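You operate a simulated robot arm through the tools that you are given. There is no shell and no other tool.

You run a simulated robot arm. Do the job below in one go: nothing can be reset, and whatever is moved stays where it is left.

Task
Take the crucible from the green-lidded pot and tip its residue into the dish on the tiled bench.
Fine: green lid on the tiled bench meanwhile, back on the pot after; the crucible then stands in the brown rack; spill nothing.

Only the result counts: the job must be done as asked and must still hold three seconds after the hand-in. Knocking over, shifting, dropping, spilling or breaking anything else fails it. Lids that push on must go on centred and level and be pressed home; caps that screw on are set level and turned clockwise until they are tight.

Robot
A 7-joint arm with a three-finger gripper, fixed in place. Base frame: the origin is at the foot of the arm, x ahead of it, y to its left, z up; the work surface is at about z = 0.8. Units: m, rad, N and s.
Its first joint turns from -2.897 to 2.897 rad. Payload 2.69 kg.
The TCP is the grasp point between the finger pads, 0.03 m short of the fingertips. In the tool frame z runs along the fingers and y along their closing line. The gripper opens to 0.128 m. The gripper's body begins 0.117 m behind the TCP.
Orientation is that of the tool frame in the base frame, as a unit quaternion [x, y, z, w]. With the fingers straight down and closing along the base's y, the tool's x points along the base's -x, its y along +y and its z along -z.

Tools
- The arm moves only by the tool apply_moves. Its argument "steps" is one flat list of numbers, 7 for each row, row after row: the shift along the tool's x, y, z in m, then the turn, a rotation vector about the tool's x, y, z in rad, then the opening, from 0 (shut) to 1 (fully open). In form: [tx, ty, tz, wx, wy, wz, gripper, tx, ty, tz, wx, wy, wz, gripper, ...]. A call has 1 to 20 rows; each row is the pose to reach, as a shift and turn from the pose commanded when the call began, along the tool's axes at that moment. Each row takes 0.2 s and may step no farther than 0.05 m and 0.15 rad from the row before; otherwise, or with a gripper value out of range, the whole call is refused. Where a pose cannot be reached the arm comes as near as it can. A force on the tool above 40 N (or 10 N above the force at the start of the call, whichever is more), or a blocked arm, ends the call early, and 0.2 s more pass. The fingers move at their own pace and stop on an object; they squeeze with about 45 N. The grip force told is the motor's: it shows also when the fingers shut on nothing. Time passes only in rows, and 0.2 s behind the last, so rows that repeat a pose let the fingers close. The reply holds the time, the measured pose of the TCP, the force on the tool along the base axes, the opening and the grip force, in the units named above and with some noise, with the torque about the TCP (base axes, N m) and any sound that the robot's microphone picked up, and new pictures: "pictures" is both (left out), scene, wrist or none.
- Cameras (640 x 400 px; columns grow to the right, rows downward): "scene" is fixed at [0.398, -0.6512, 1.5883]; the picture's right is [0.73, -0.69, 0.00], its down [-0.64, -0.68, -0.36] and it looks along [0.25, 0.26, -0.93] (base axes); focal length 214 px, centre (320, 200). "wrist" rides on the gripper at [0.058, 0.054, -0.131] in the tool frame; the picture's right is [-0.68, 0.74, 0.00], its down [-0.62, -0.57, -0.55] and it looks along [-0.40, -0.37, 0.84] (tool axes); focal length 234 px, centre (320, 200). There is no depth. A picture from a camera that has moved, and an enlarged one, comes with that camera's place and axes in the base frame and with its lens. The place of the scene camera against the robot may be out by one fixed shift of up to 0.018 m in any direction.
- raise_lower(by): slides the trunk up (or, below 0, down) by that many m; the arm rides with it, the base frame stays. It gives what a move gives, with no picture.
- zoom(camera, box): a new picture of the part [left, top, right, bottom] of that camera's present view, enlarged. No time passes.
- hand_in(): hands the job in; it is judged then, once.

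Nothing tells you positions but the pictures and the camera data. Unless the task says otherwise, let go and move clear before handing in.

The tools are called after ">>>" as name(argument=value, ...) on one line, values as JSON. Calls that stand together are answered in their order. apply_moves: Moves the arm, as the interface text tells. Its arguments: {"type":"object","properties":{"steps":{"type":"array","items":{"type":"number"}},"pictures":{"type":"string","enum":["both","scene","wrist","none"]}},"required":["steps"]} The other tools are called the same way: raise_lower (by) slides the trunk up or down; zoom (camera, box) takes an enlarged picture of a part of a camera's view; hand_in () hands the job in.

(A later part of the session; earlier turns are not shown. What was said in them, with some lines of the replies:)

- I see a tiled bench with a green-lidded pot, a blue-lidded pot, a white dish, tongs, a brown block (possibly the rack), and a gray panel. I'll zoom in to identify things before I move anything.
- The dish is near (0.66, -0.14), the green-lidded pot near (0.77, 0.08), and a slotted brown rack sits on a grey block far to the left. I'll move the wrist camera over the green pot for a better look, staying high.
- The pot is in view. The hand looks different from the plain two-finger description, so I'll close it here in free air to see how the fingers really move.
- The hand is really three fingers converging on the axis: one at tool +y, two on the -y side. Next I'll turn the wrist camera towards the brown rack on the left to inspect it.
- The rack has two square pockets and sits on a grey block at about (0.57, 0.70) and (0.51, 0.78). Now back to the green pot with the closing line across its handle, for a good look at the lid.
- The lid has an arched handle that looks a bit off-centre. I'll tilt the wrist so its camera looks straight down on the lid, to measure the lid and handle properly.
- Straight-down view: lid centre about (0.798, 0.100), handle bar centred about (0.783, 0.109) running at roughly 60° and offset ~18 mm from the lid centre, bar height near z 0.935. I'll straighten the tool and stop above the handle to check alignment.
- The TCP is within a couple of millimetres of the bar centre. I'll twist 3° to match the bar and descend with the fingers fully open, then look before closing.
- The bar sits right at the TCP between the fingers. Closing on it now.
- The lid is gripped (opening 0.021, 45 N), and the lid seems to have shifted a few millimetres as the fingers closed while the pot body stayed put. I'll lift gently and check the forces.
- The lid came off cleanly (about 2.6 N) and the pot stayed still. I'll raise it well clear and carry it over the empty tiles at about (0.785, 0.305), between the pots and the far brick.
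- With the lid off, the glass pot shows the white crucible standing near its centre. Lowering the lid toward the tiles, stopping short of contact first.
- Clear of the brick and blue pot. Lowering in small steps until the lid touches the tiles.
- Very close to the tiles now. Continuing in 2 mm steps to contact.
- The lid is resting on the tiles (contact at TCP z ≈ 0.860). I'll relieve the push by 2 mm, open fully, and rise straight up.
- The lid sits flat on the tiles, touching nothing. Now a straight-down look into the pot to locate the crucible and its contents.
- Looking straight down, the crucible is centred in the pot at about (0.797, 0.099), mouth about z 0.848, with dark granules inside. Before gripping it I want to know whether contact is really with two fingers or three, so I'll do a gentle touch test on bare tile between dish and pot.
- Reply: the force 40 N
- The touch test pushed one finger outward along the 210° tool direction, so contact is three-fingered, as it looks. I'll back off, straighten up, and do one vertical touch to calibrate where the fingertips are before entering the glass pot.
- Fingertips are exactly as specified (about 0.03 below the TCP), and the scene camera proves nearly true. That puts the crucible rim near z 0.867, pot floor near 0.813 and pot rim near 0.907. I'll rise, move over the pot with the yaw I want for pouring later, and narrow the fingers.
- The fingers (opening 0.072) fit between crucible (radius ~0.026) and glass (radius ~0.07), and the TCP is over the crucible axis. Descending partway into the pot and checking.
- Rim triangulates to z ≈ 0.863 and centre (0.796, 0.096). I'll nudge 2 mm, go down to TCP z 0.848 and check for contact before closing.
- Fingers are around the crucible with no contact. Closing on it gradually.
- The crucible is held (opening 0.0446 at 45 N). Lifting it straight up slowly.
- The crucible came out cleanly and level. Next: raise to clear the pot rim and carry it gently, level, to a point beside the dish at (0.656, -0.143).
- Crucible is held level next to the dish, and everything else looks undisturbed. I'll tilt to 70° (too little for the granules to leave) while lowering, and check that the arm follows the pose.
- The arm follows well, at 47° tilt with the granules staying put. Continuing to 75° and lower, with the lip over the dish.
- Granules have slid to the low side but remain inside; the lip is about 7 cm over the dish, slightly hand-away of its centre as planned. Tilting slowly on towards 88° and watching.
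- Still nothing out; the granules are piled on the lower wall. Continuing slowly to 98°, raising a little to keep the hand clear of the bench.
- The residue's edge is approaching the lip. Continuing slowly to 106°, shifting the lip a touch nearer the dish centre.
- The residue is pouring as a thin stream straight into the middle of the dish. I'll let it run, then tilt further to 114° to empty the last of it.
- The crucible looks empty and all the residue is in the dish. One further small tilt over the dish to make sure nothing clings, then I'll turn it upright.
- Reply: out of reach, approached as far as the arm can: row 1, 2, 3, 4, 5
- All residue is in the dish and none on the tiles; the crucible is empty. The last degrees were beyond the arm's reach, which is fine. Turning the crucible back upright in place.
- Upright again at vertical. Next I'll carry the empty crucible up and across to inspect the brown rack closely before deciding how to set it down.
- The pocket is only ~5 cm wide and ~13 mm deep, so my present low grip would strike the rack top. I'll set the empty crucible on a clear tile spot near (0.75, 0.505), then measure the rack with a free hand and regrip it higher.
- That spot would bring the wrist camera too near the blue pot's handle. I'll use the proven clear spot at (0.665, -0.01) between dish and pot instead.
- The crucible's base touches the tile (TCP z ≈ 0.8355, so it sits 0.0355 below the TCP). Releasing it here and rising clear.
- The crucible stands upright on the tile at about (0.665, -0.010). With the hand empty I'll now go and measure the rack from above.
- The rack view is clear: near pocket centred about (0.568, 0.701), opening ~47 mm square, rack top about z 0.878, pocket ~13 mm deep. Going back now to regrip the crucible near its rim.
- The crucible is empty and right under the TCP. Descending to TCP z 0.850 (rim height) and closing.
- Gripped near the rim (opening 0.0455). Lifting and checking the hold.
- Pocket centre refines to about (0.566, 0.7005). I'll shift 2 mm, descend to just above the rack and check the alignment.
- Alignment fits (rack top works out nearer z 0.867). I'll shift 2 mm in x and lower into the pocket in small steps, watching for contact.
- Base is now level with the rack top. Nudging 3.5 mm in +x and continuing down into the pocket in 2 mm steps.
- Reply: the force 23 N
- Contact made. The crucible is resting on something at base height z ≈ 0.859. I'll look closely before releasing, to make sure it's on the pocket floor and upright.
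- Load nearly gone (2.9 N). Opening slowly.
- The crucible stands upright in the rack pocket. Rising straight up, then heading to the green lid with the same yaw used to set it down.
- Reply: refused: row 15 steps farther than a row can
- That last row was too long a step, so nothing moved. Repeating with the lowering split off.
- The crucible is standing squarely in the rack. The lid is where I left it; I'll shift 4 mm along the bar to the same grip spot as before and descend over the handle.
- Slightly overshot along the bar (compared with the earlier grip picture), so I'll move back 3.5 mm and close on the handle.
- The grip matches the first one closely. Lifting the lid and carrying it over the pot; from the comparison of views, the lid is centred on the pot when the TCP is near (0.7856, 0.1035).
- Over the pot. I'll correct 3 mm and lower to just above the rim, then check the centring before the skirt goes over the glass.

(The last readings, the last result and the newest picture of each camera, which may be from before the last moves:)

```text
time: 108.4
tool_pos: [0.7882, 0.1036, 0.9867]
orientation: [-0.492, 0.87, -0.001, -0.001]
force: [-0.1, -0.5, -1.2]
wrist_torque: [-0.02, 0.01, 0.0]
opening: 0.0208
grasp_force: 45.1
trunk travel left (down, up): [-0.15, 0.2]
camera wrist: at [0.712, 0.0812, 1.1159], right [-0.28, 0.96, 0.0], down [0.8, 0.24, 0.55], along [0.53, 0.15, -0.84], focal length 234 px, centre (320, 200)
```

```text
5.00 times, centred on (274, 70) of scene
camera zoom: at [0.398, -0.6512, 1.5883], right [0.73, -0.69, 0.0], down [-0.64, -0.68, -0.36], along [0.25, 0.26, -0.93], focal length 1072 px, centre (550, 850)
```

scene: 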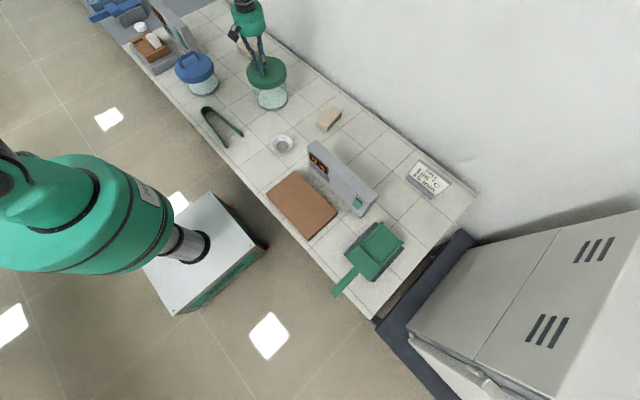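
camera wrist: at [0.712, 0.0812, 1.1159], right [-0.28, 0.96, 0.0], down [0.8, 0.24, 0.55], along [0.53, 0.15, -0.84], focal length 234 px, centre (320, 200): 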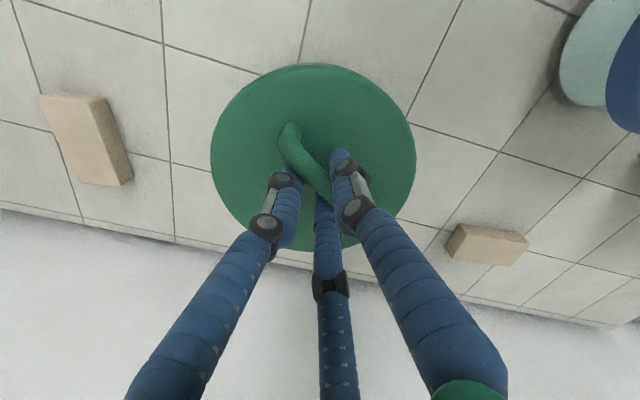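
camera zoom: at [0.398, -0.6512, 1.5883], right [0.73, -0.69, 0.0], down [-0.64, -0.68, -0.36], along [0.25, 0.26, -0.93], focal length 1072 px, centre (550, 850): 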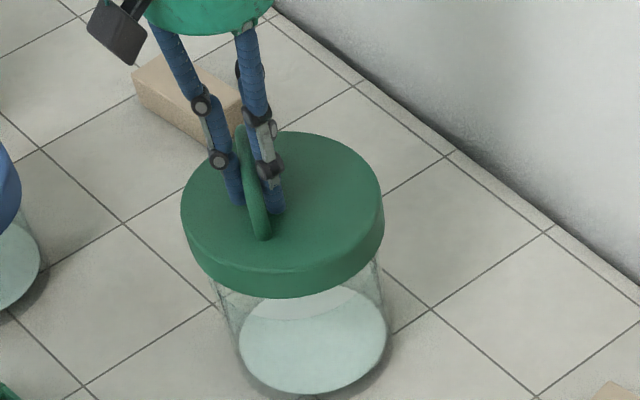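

>>> apply_moves(steps=[0, 0, 0, 0, 0, 0, 0], pictures="none")

>>> apply_moves(steps=[0, 0, 0, 0, 0, 0, 0], pictures="none")

>>> apply_moves(steps=[0, 0, 0, 0, 0, 0, 0], pictures="none")

>>> zoom(camera="scene", box=[238, 45, 302, 85])

>>> zoom(camera="scene", box=[238, 75, 302, 115])

```text
time: 108.8
tool_pos: [0.7884, 0.1025, 0.9862]
orientation: [-0.493, 0.87, -0.002, -0.001]
force: [0.0, 0.8, -1.9]
wrist_torque: [-0.01, 0.05, -0.02]
opening: 0.0212
grasp_force: 45.4
trunk travel left (down, up): [-0.15, 0.2]
```

```text
time: 109.2
tool_pos: [0.7877, 0.1039, 0.9845]
orientation: [-0.492, 0.87, -0.002, -0.001]
force: [0.6, -0.2, -0.8]
wrist_torque: [-0.05, 0.0, 0.0]
opening: 0.0209
grasp_force: 45.1
trunk travel left (down, up): [-0.15, 0.2]
```

```text
time: 109.6
tool_pos: [0.788, 0.1045, 0.9854]
orientation: [-0.493, 0.87, -0.002, -0.001]
force: [0.5, 1.0, -1.0]
wrist_torque: [0.01, -0.03, 0.0]
opening: 0.0207
grasp_force: 45.0
trunk travel left (down, up): [-0.15, 0.2]
```

```text
10.00 times, centred on (270, 65) of scene
camera zoom: at [0.398, -0.6512, 1.5883], right [0.73, -0.69, 0.0], down [-0.64, -0.68, -0.36], along [0.25, 0.26, -0.93], focal length 2145 px, centre (820, 1550)
```

zoom: 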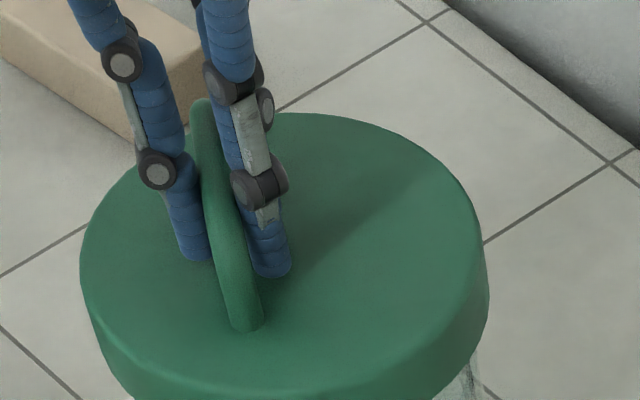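

```text
10.00 times, centred on (270, 95) of scene
camera zoom: at [0.398, -0.6512, 1.5883], right [0.73, -0.69, 0.0], down [-0.64, -0.68, -0.36], along [0.25, 0.26, -0.93], focal length 2145 px, centre (820, 1250)
```

zoom: 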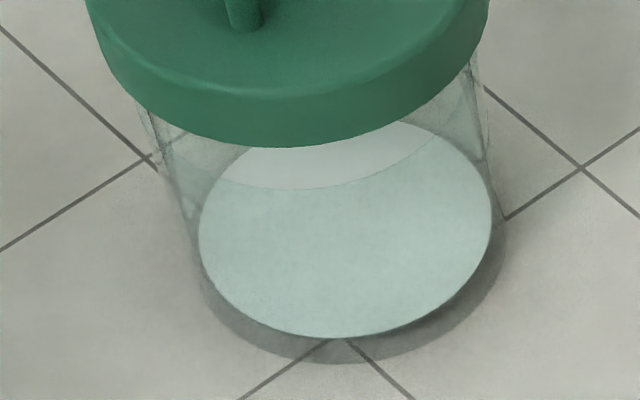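

Averaged readings and both views agree the lid is about 2.5–3 mm too far in +x/+y. Correcting that, then lowering the skirt gently over the rim.

>>> apply_moves(steps=[0.0023, 0.0015, 0, 0, 0, 0, 0, 0.0023, 0.0015, 0.006, 0, 0, 0, 0, 0.0023, 0.0015, 0.012, 0, 0, 0, 0, 0.0023, 0.0015, 0.017, 0, 0, 0, 0, 0.0023, 0.0015, 0.022, 0, 0, 0, 0, 0.0023, 0.0015, 0.022, 0, 0, 0, 0], pictures="both")

>>> zoom(camera="scene", box=[210, 30, 338, 110])

```text
time: 111.0
tool_pos: [0.7861, 0.1034, 0.9632]
orientation: [-0.492, 0.871, -0.002, -0.001]
force: [-0.4, 0.1, -2.3]
wrist_torque: [0.02, 0.01, -0.01]
opening: 0.0209
grasp_force: 45.0
trunk travel left (down, up): [-0.15, 0.2]
camera wrist: at [0.7097, 0.0802, 1.0929], right [-0.28, 0.96, 0.0], down [0.8, 0.24, 0.55], along [0.53, 0.15, -0.84], focal length 234 px, centre (320, 200)
```

scene: 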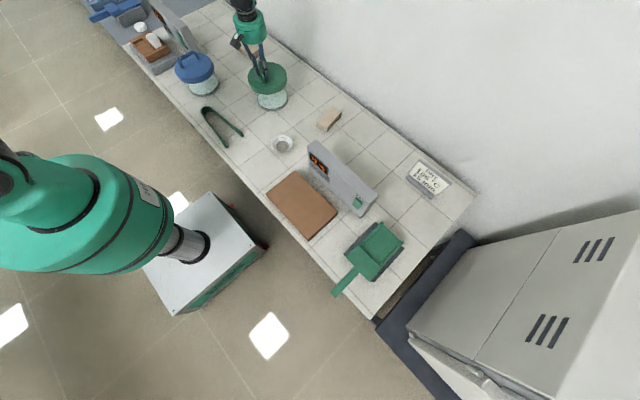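
wrist: 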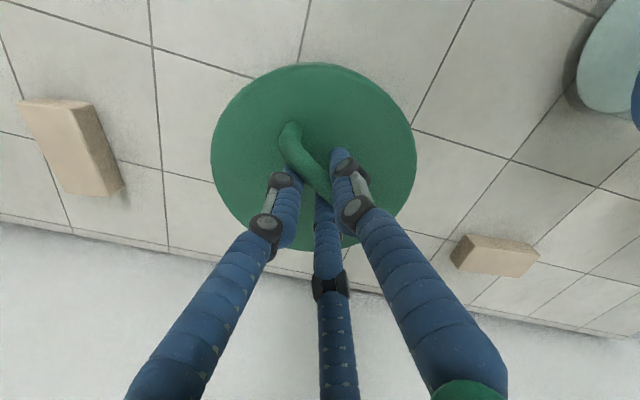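

```text
5.00 times, centred on (274, 70) of scene
camera zoom: at [0.398, -0.6512, 1.5883], right [0.73, -0.69, 0.0], down [-0.64, -0.68, -0.36], along [0.25, 0.26, -0.93], focal length 1072 px, centre (550, 850)
```

zoom: 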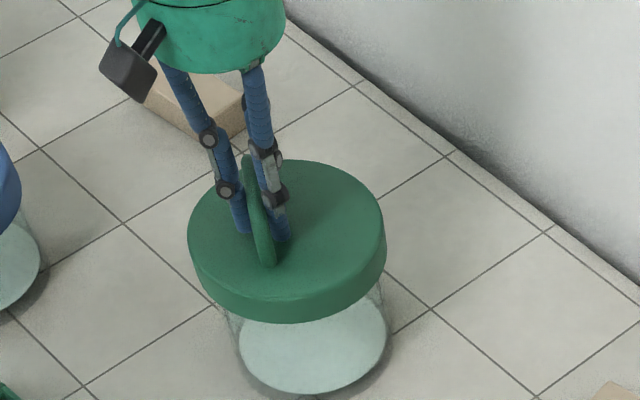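

Predicted seat position matches the original picture to within a pixel. Lowering on in small steps until it seats.

>>> apply_moves(steps=[0, 0, 0.004, 0, 0, 0, 0, 0, 0, 0.008, 0, 0, 0, 0, 0, 0, 0.012, 0, 0, 0, 0, 0, 0, 0.015, 0, 0, 0, 0, 0, 0, 0.017, 0, 0, 0, 0], pictures="none")

>>> zoom(camera="scene", box=[210, 30, 338, 110])

```text
time: 112.2
tool_pos: [0.786, 0.1011, 0.946]
orientation: [-0.492, 0.871, -0.001, -0.001]
force: [0.0, -0.1, -2.1]
wrist_torque: [0.01, 0.01, 0.01]
opening: 0.021
grasp_force: 44.8
trunk travel left (down, up): [-0.15, 0.2]
```

```text
5.00 times, centred on (274, 70) of scene
camera zoom: at [0.398, -0.6512, 1.5883], right [0.73, -0.69, 0.0], down [-0.64, -0.68, -0.36], along [0.25, 0.26, -0.93], focal length 1072 px, centre (550, 850)
```

zoom: 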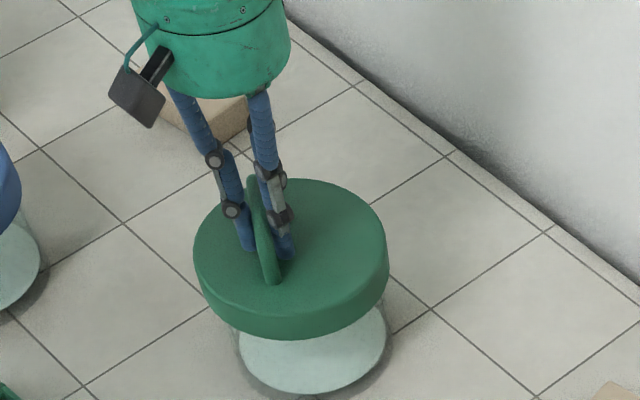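

>>> apply_moves(steps=[0, 0, 0.0015, 0, 0, 0, 0, 0, 0, 0.003, 0, 0, 0, 0], pictures="none")

```text
time: 112.8
tool_pos: [0.7854, 0.101, 0.943]
orientation: [-0.492, 0.87, -0.002, -0.001]
force: [-0.6, 0.1, -1.3]
wrist_torque: [0.03, 0.01, 0.01]
opening: 0.021
grasp_force: 45.3
trunk travel left (down, up): [-0.15, 0.2]
```

>>> apply_moves(steps=[0, 0, 0.001, 0, 0, 0, 0, 0, 0, 0.002, 0, 0, 0, 0], pictures="none")

```text
time: 113.4
tool_pos: [0.7851, 0.1018, 0.94]
orientation: [-0.492, 0.87, -0.001, -0.001]
force: [-0.9, 1.7, 2.9]
wrist_torque: [-0.12, -0.2, 0.06]
opening: 0.0211
grasp_force: 44.9
trunk travel left (down, up): [-0.15, 0.2]
```

Contact with the rim at TCP z ≈ 0.940, the original seat height. Pressing it home lightly.

>>> apply_moves(steps=[0, 0, 0.001, 0, 0, 0, 0, 0, 0, 0.002, 0, 0, 0, 0], pictures="both")

>>> zoom(camera="scene", box=[210, 30, 338, 110])

```text
time: 114.0
tool_pos: [0.7858, 0.1019, 0.9406]
orientation: [-0.492, 0.871, -0.002, 0.0]
force: [-4.1, 1.1, 21.5]
wrist_torque: [-0.73, 0.58, -0.05]
opening: 0.0212
grasp_force: 44.6
trunk travel left (down, up): [-0.15, 0.2]
camera wrist: at [0.7083, 0.0796, 1.0709], right [-0.28, 0.96, 0.0], down [0.8, 0.24, 0.55], along [0.53, 0.15, -0.84], focal length 234 px, centre (320, 200)
```

scene: 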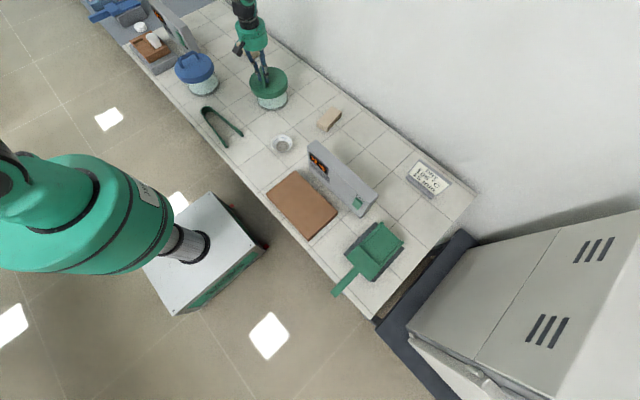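
wrist: 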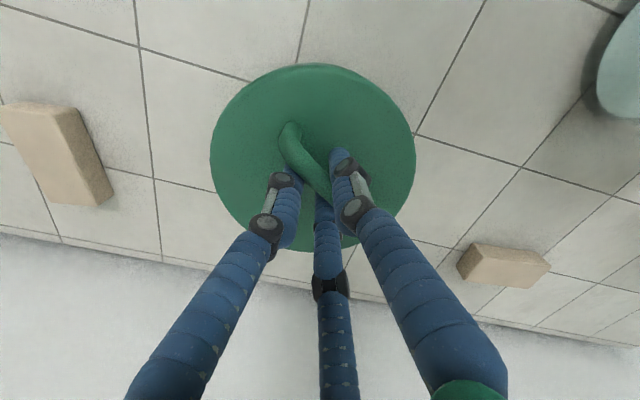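

```text
5.00 times, centred on (274, 70) of scene
camera zoom: at [0.398, -0.6512, 1.5883], right [0.73, -0.69, 0.0], down [-0.64, -0.68, -0.36], along [0.25, 0.26, -0.93], focal length 1072 px, centre (550, 850)
```

zoom: 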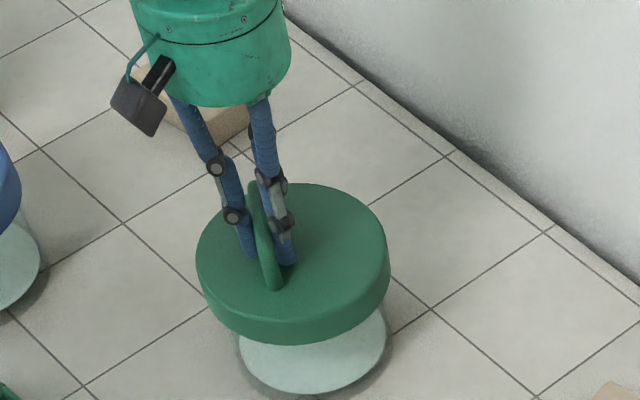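

Seated and pressed (21 N), with the lid outline matching the original position. Easing the push and opening the fingers.

>>> apply_moves(steps=[0, 0, -0.001, 0, 0, 0, 0, 0, 0, -0.0018, 0, 0, 0, 0], pictures="none")

```text
time: 114.6
tool_pos: [0.7852, 0.1021, 0.9406]
orientation: [-0.493, 0.87, -0.002, -0.001]
force: [-1.0, 3.1, 13.6]
wrist_torque: [0.61, -0.28, -0.02]
opening: 0.0208
grasp_force: 45.5
trunk travel left (down, up): [-0.15, 0.2]
```

>>> apply_moves(steps=[0, 0, -0.001, 0, 0, 0, 0, 0, 0, -0.001, 0, 0, 0, 0], pictures="none")

```text
time: 115.2
tool_pos: [0.7851, 0.1007, 0.9405]
orientation: [-0.493, 0.87, -0.002, -0.001]
force: [2.1, 1.5, 4.7]
wrist_torque: [0.34, -0.22, -0.04]
opening: 0.0211
grasp_force: 45.0
trunk travel left (down, up): [-0.15, 0.2]
```

>>> apply_moves(steps=[0, 0, 0, 0, 0, 0, 0.2, 0, 0, 0, 0, 0, 0, 0.35, 0, 0, 0, 0, 0, 0, 0.6, 0, 0, 0, 0, 0, 0, 1, 0, 0, 0, 0, 0, 0, 1], pictures="both")

>>> zoom(camera="scene", box=[210, 30, 338, 110])

```text
time: 116.4
tool_pos: [0.7856, 0.1015, 0.9413]
orientation: [-0.493, 0.87, -0.002, -0.002]
force: [-0.6, -0.7, 0.4]
wrist_torque: [-0.02, -0.03, -0.03]
opening: 0.1279
grasp_force: 0.0
trunk travel left (down, up): [-0.15, 0.2]
camera wrist: at [0.7089, 0.0795, 1.0716], right [-0.28, 0.96, 0.0], down [0.8, 0.24, 0.55], along [0.53, 0.15, -0.84], focal length 234 px, centre (320, 200)
```

scene: 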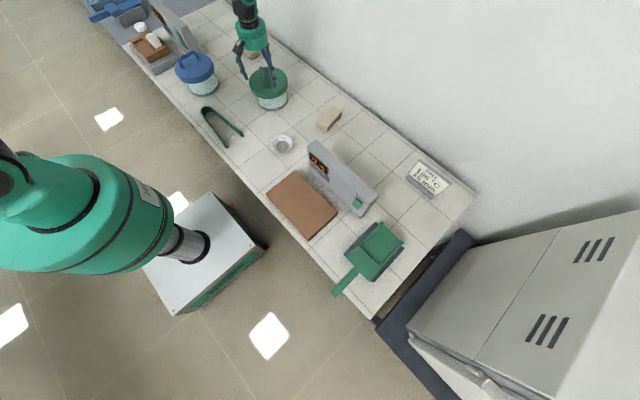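
wrist: 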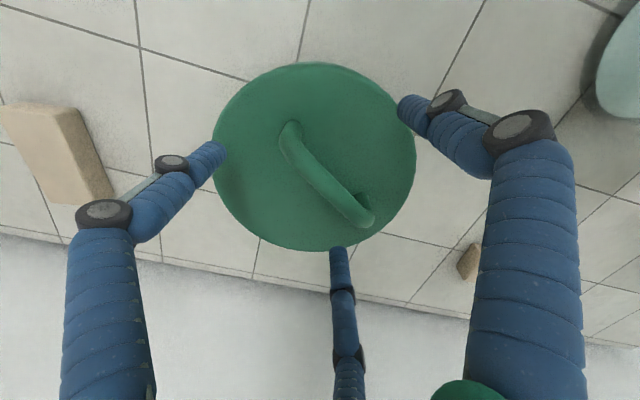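

```text
5.00 times, centred on (274, 70) of scene
camera zoom: at [0.398, -0.6512, 1.5883], right [0.73, -0.69, 0.0], down [-0.64, -0.68, -0.36], along [0.25, 0.26, -0.93], focal length 1072 px, centre (550, 850)
```

zoom: 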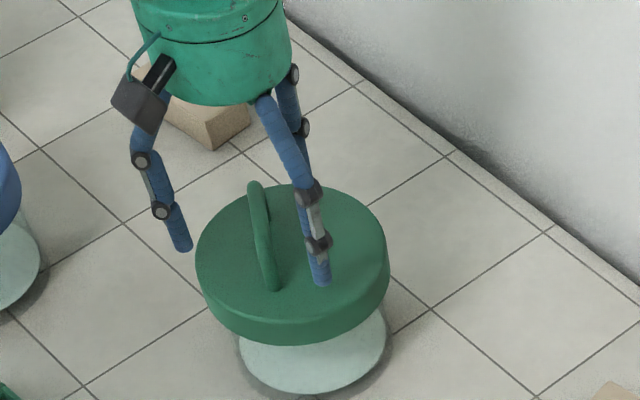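

The lid outline matches its original place to within a pixel. Rising clear and taking a straight-down look to confirm it is centred and level.

>>> apply_moves(steps=[0, 0, -0.03, 0, 0, 0, 1, 0, 0, -0.07, 0, 0, 0, 1, 0, 0, -0.11, 0, 0, 0, 1, -0.001, -0.003, -0.12, -0.0975, 0.1055, 0, 1, -0.002, -0.005, -0.13, -0.195, 0.211, 0, 1, -0.003, -0.008, -0.145, -0.2925, 0.3165, 0, 1, -0.004, -0.01, -0.158, -0.39, 0.422, 0, 1, -0.004, -0.01, -0.158, -0.39, 0.422, 0, 1], pictures="both")

>>> zoom(camera="wrist", box=[220, 130, 420, 255])

>>> zoom(camera="scene", box=[238, 55, 302, 115])

```text
time: 118.2
tool_pos: [0.7977, 0.1012, 1.0986]
orientation: [-0.471, 0.834, 0.064, -0.278]
force: [0.5, 0.8, -0.6]
wrist_torque: [-0.07, 0.08, -0.01]
opening: 0.1282
grasp_force: 0.1
trunk travel left (down, up): [-0.15, 0.2]
camera wrist: at [0.8013, 0.1032, 1.2509], right [-0.28, 0.96, 0.0], down [0.96, 0.28, 0.0], along [0.0, 0.0, -1.0], focal length 234 px, centre (320, 200)
```

scene: 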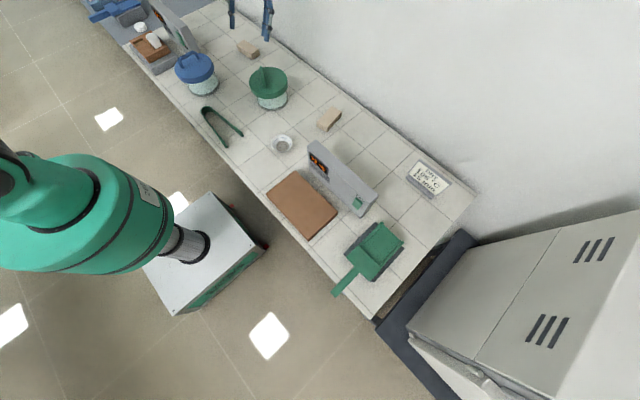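
wrist: 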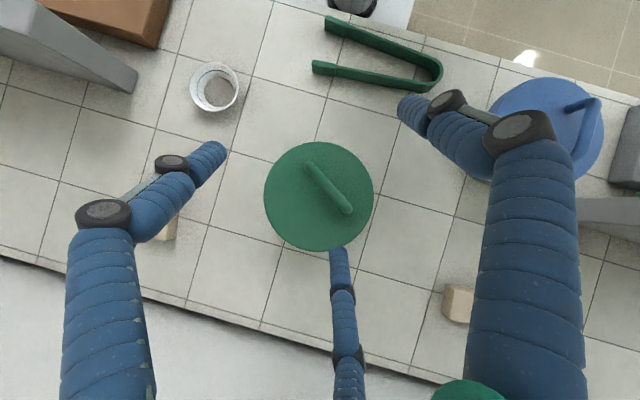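

```text
3.20 times, centred on (320, 192) of wrist
camera zoom: at [0.8013, 0.1032, 1.2509], right [-0.28, 0.96, 0.0], down [0.96, 0.28, 0.0], along [0.0, 0.0, -1.0], focal length 749 px, centre (320, 224)
```

zoom: 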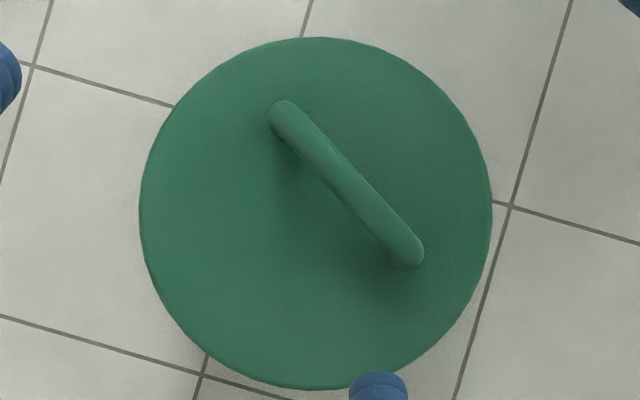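

```text
6.67 times, centred on (270, 85) of scene
camera zoom: at [0.398, -0.6512, 1.5883], right [0.73, -0.69, 0.0], down [-0.64, -0.68, -0.36], along [0.25, 0.26, -0.93], focal length 1430 px, centre (653, 967)
```

zoom: 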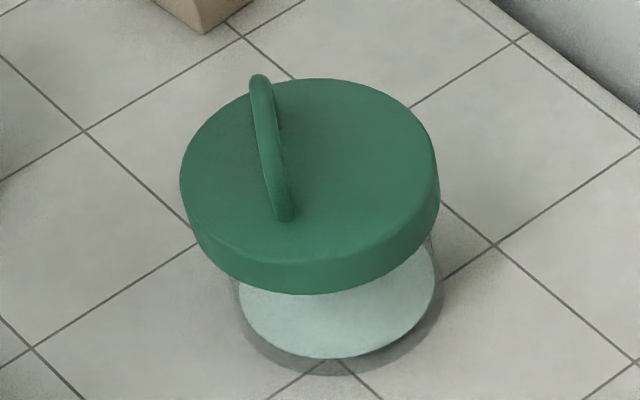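

The lid centre is within about 1 mm of the pot centre and sits level. Final check of everything: crucible in rack, dish with residue, and surroundings.

>>> zoom(camera="scene", box=[240, 110, 336, 170])

>>> zoom(camera="scene", box=[118, 10, 198, 60])

>>> zoom(camera="scene", box=[160, 20, 360, 160])

>>> zoom(camera="wrist", box=[170, 40, 270, 130])

```text
6.67 times, centred on (288, 140) of scene
camera zoom: at [0.398, -0.6512, 1.5883], right [0.73, -0.69, 0.0], down [-0.64, -0.68, -0.36], along [0.25, 0.26, -0.93], focal length 1430 px, centre (533, 600)
```

zoom: 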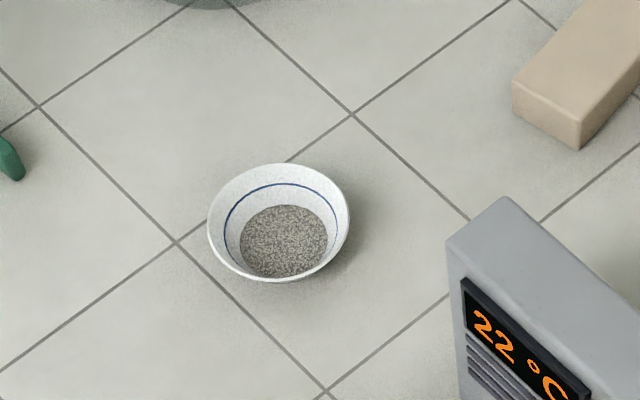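

```text
8.00 times, centred on (158, 35) of scene
camera zoom: at [0.398, -0.6512, 1.5883], right [0.73, -0.69, 0.0], down [-0.64, -0.68, -0.36], along [0.25, 0.26, -0.93], focal length 1716 px, centre (1616, 1520)
```

zoom: 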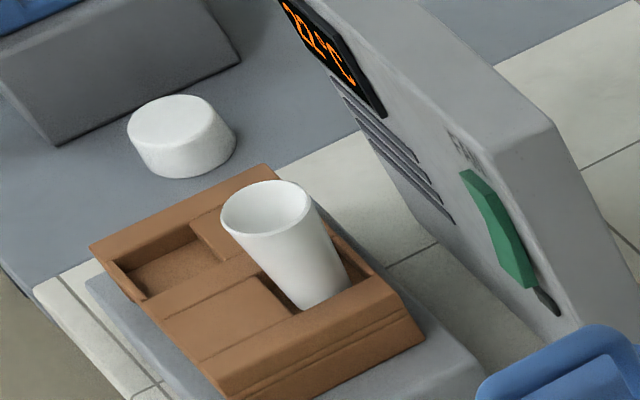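

```text
2.86 times, centred on (260, 90) of scene
camera zoom: at [0.398, -0.6512, 1.5883], right [0.73, -0.69, 0.0], down [-0.64, -0.68, -0.36], along [0.25, 0.26, -0.93], focal length 613 px, centre (491, 514)
```

zoom: 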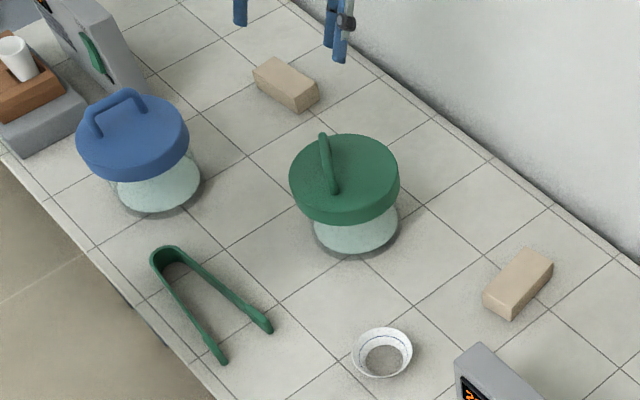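

```text
4.44 times, centred on (220, 85) of wrist
camera zoom: at [0.8013, 0.1032, 1.2509], right [-0.28, 0.96, 0.0], down [0.96, 0.28, 0.0], along [0.0, 0.0, -1.0], focal length 1041 px, centre (764, 711)
```

zoom: 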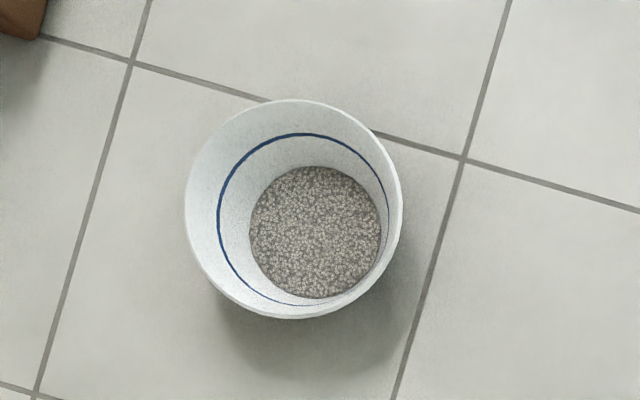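

Everything checks out: the residue is all in the dish, the crucible stands upright in the brown rack, and the green lid is centred and pressed back on the pot. The other items haven't moved and the hand is empty and clear, so I'm handing in.

>>> hand_in()

```text
The job is handed in.
```

The job is finished and handed in; I don't have the judge's result. Final pictures, taken just before the hand-in, showed:

- **Residue:** all of it is in the dish on the tiled bench, none is visible on the tiles, and the crucible is empty.
- **Crucible:** it stands upright in the near pocket of the brown rack. I first set it down empty on a bare tile. I needed a higher grip there, because my first grip would have struck the rack top.
- **Green lid:** it rested on the tiles while the pot was open and is now back on the pot. It is level, within about 1 mm of centred, and was pressed down with roughly 20 N. It went on without a noticeable press fit.
- **Everything else:** the pots, tongs, bricks, dish and control boxes look unmoved, and the hand is empty and clear.

While first gripping the lid, it slid about 5 mm on the pot before I lifted it; the pot itself did not move.
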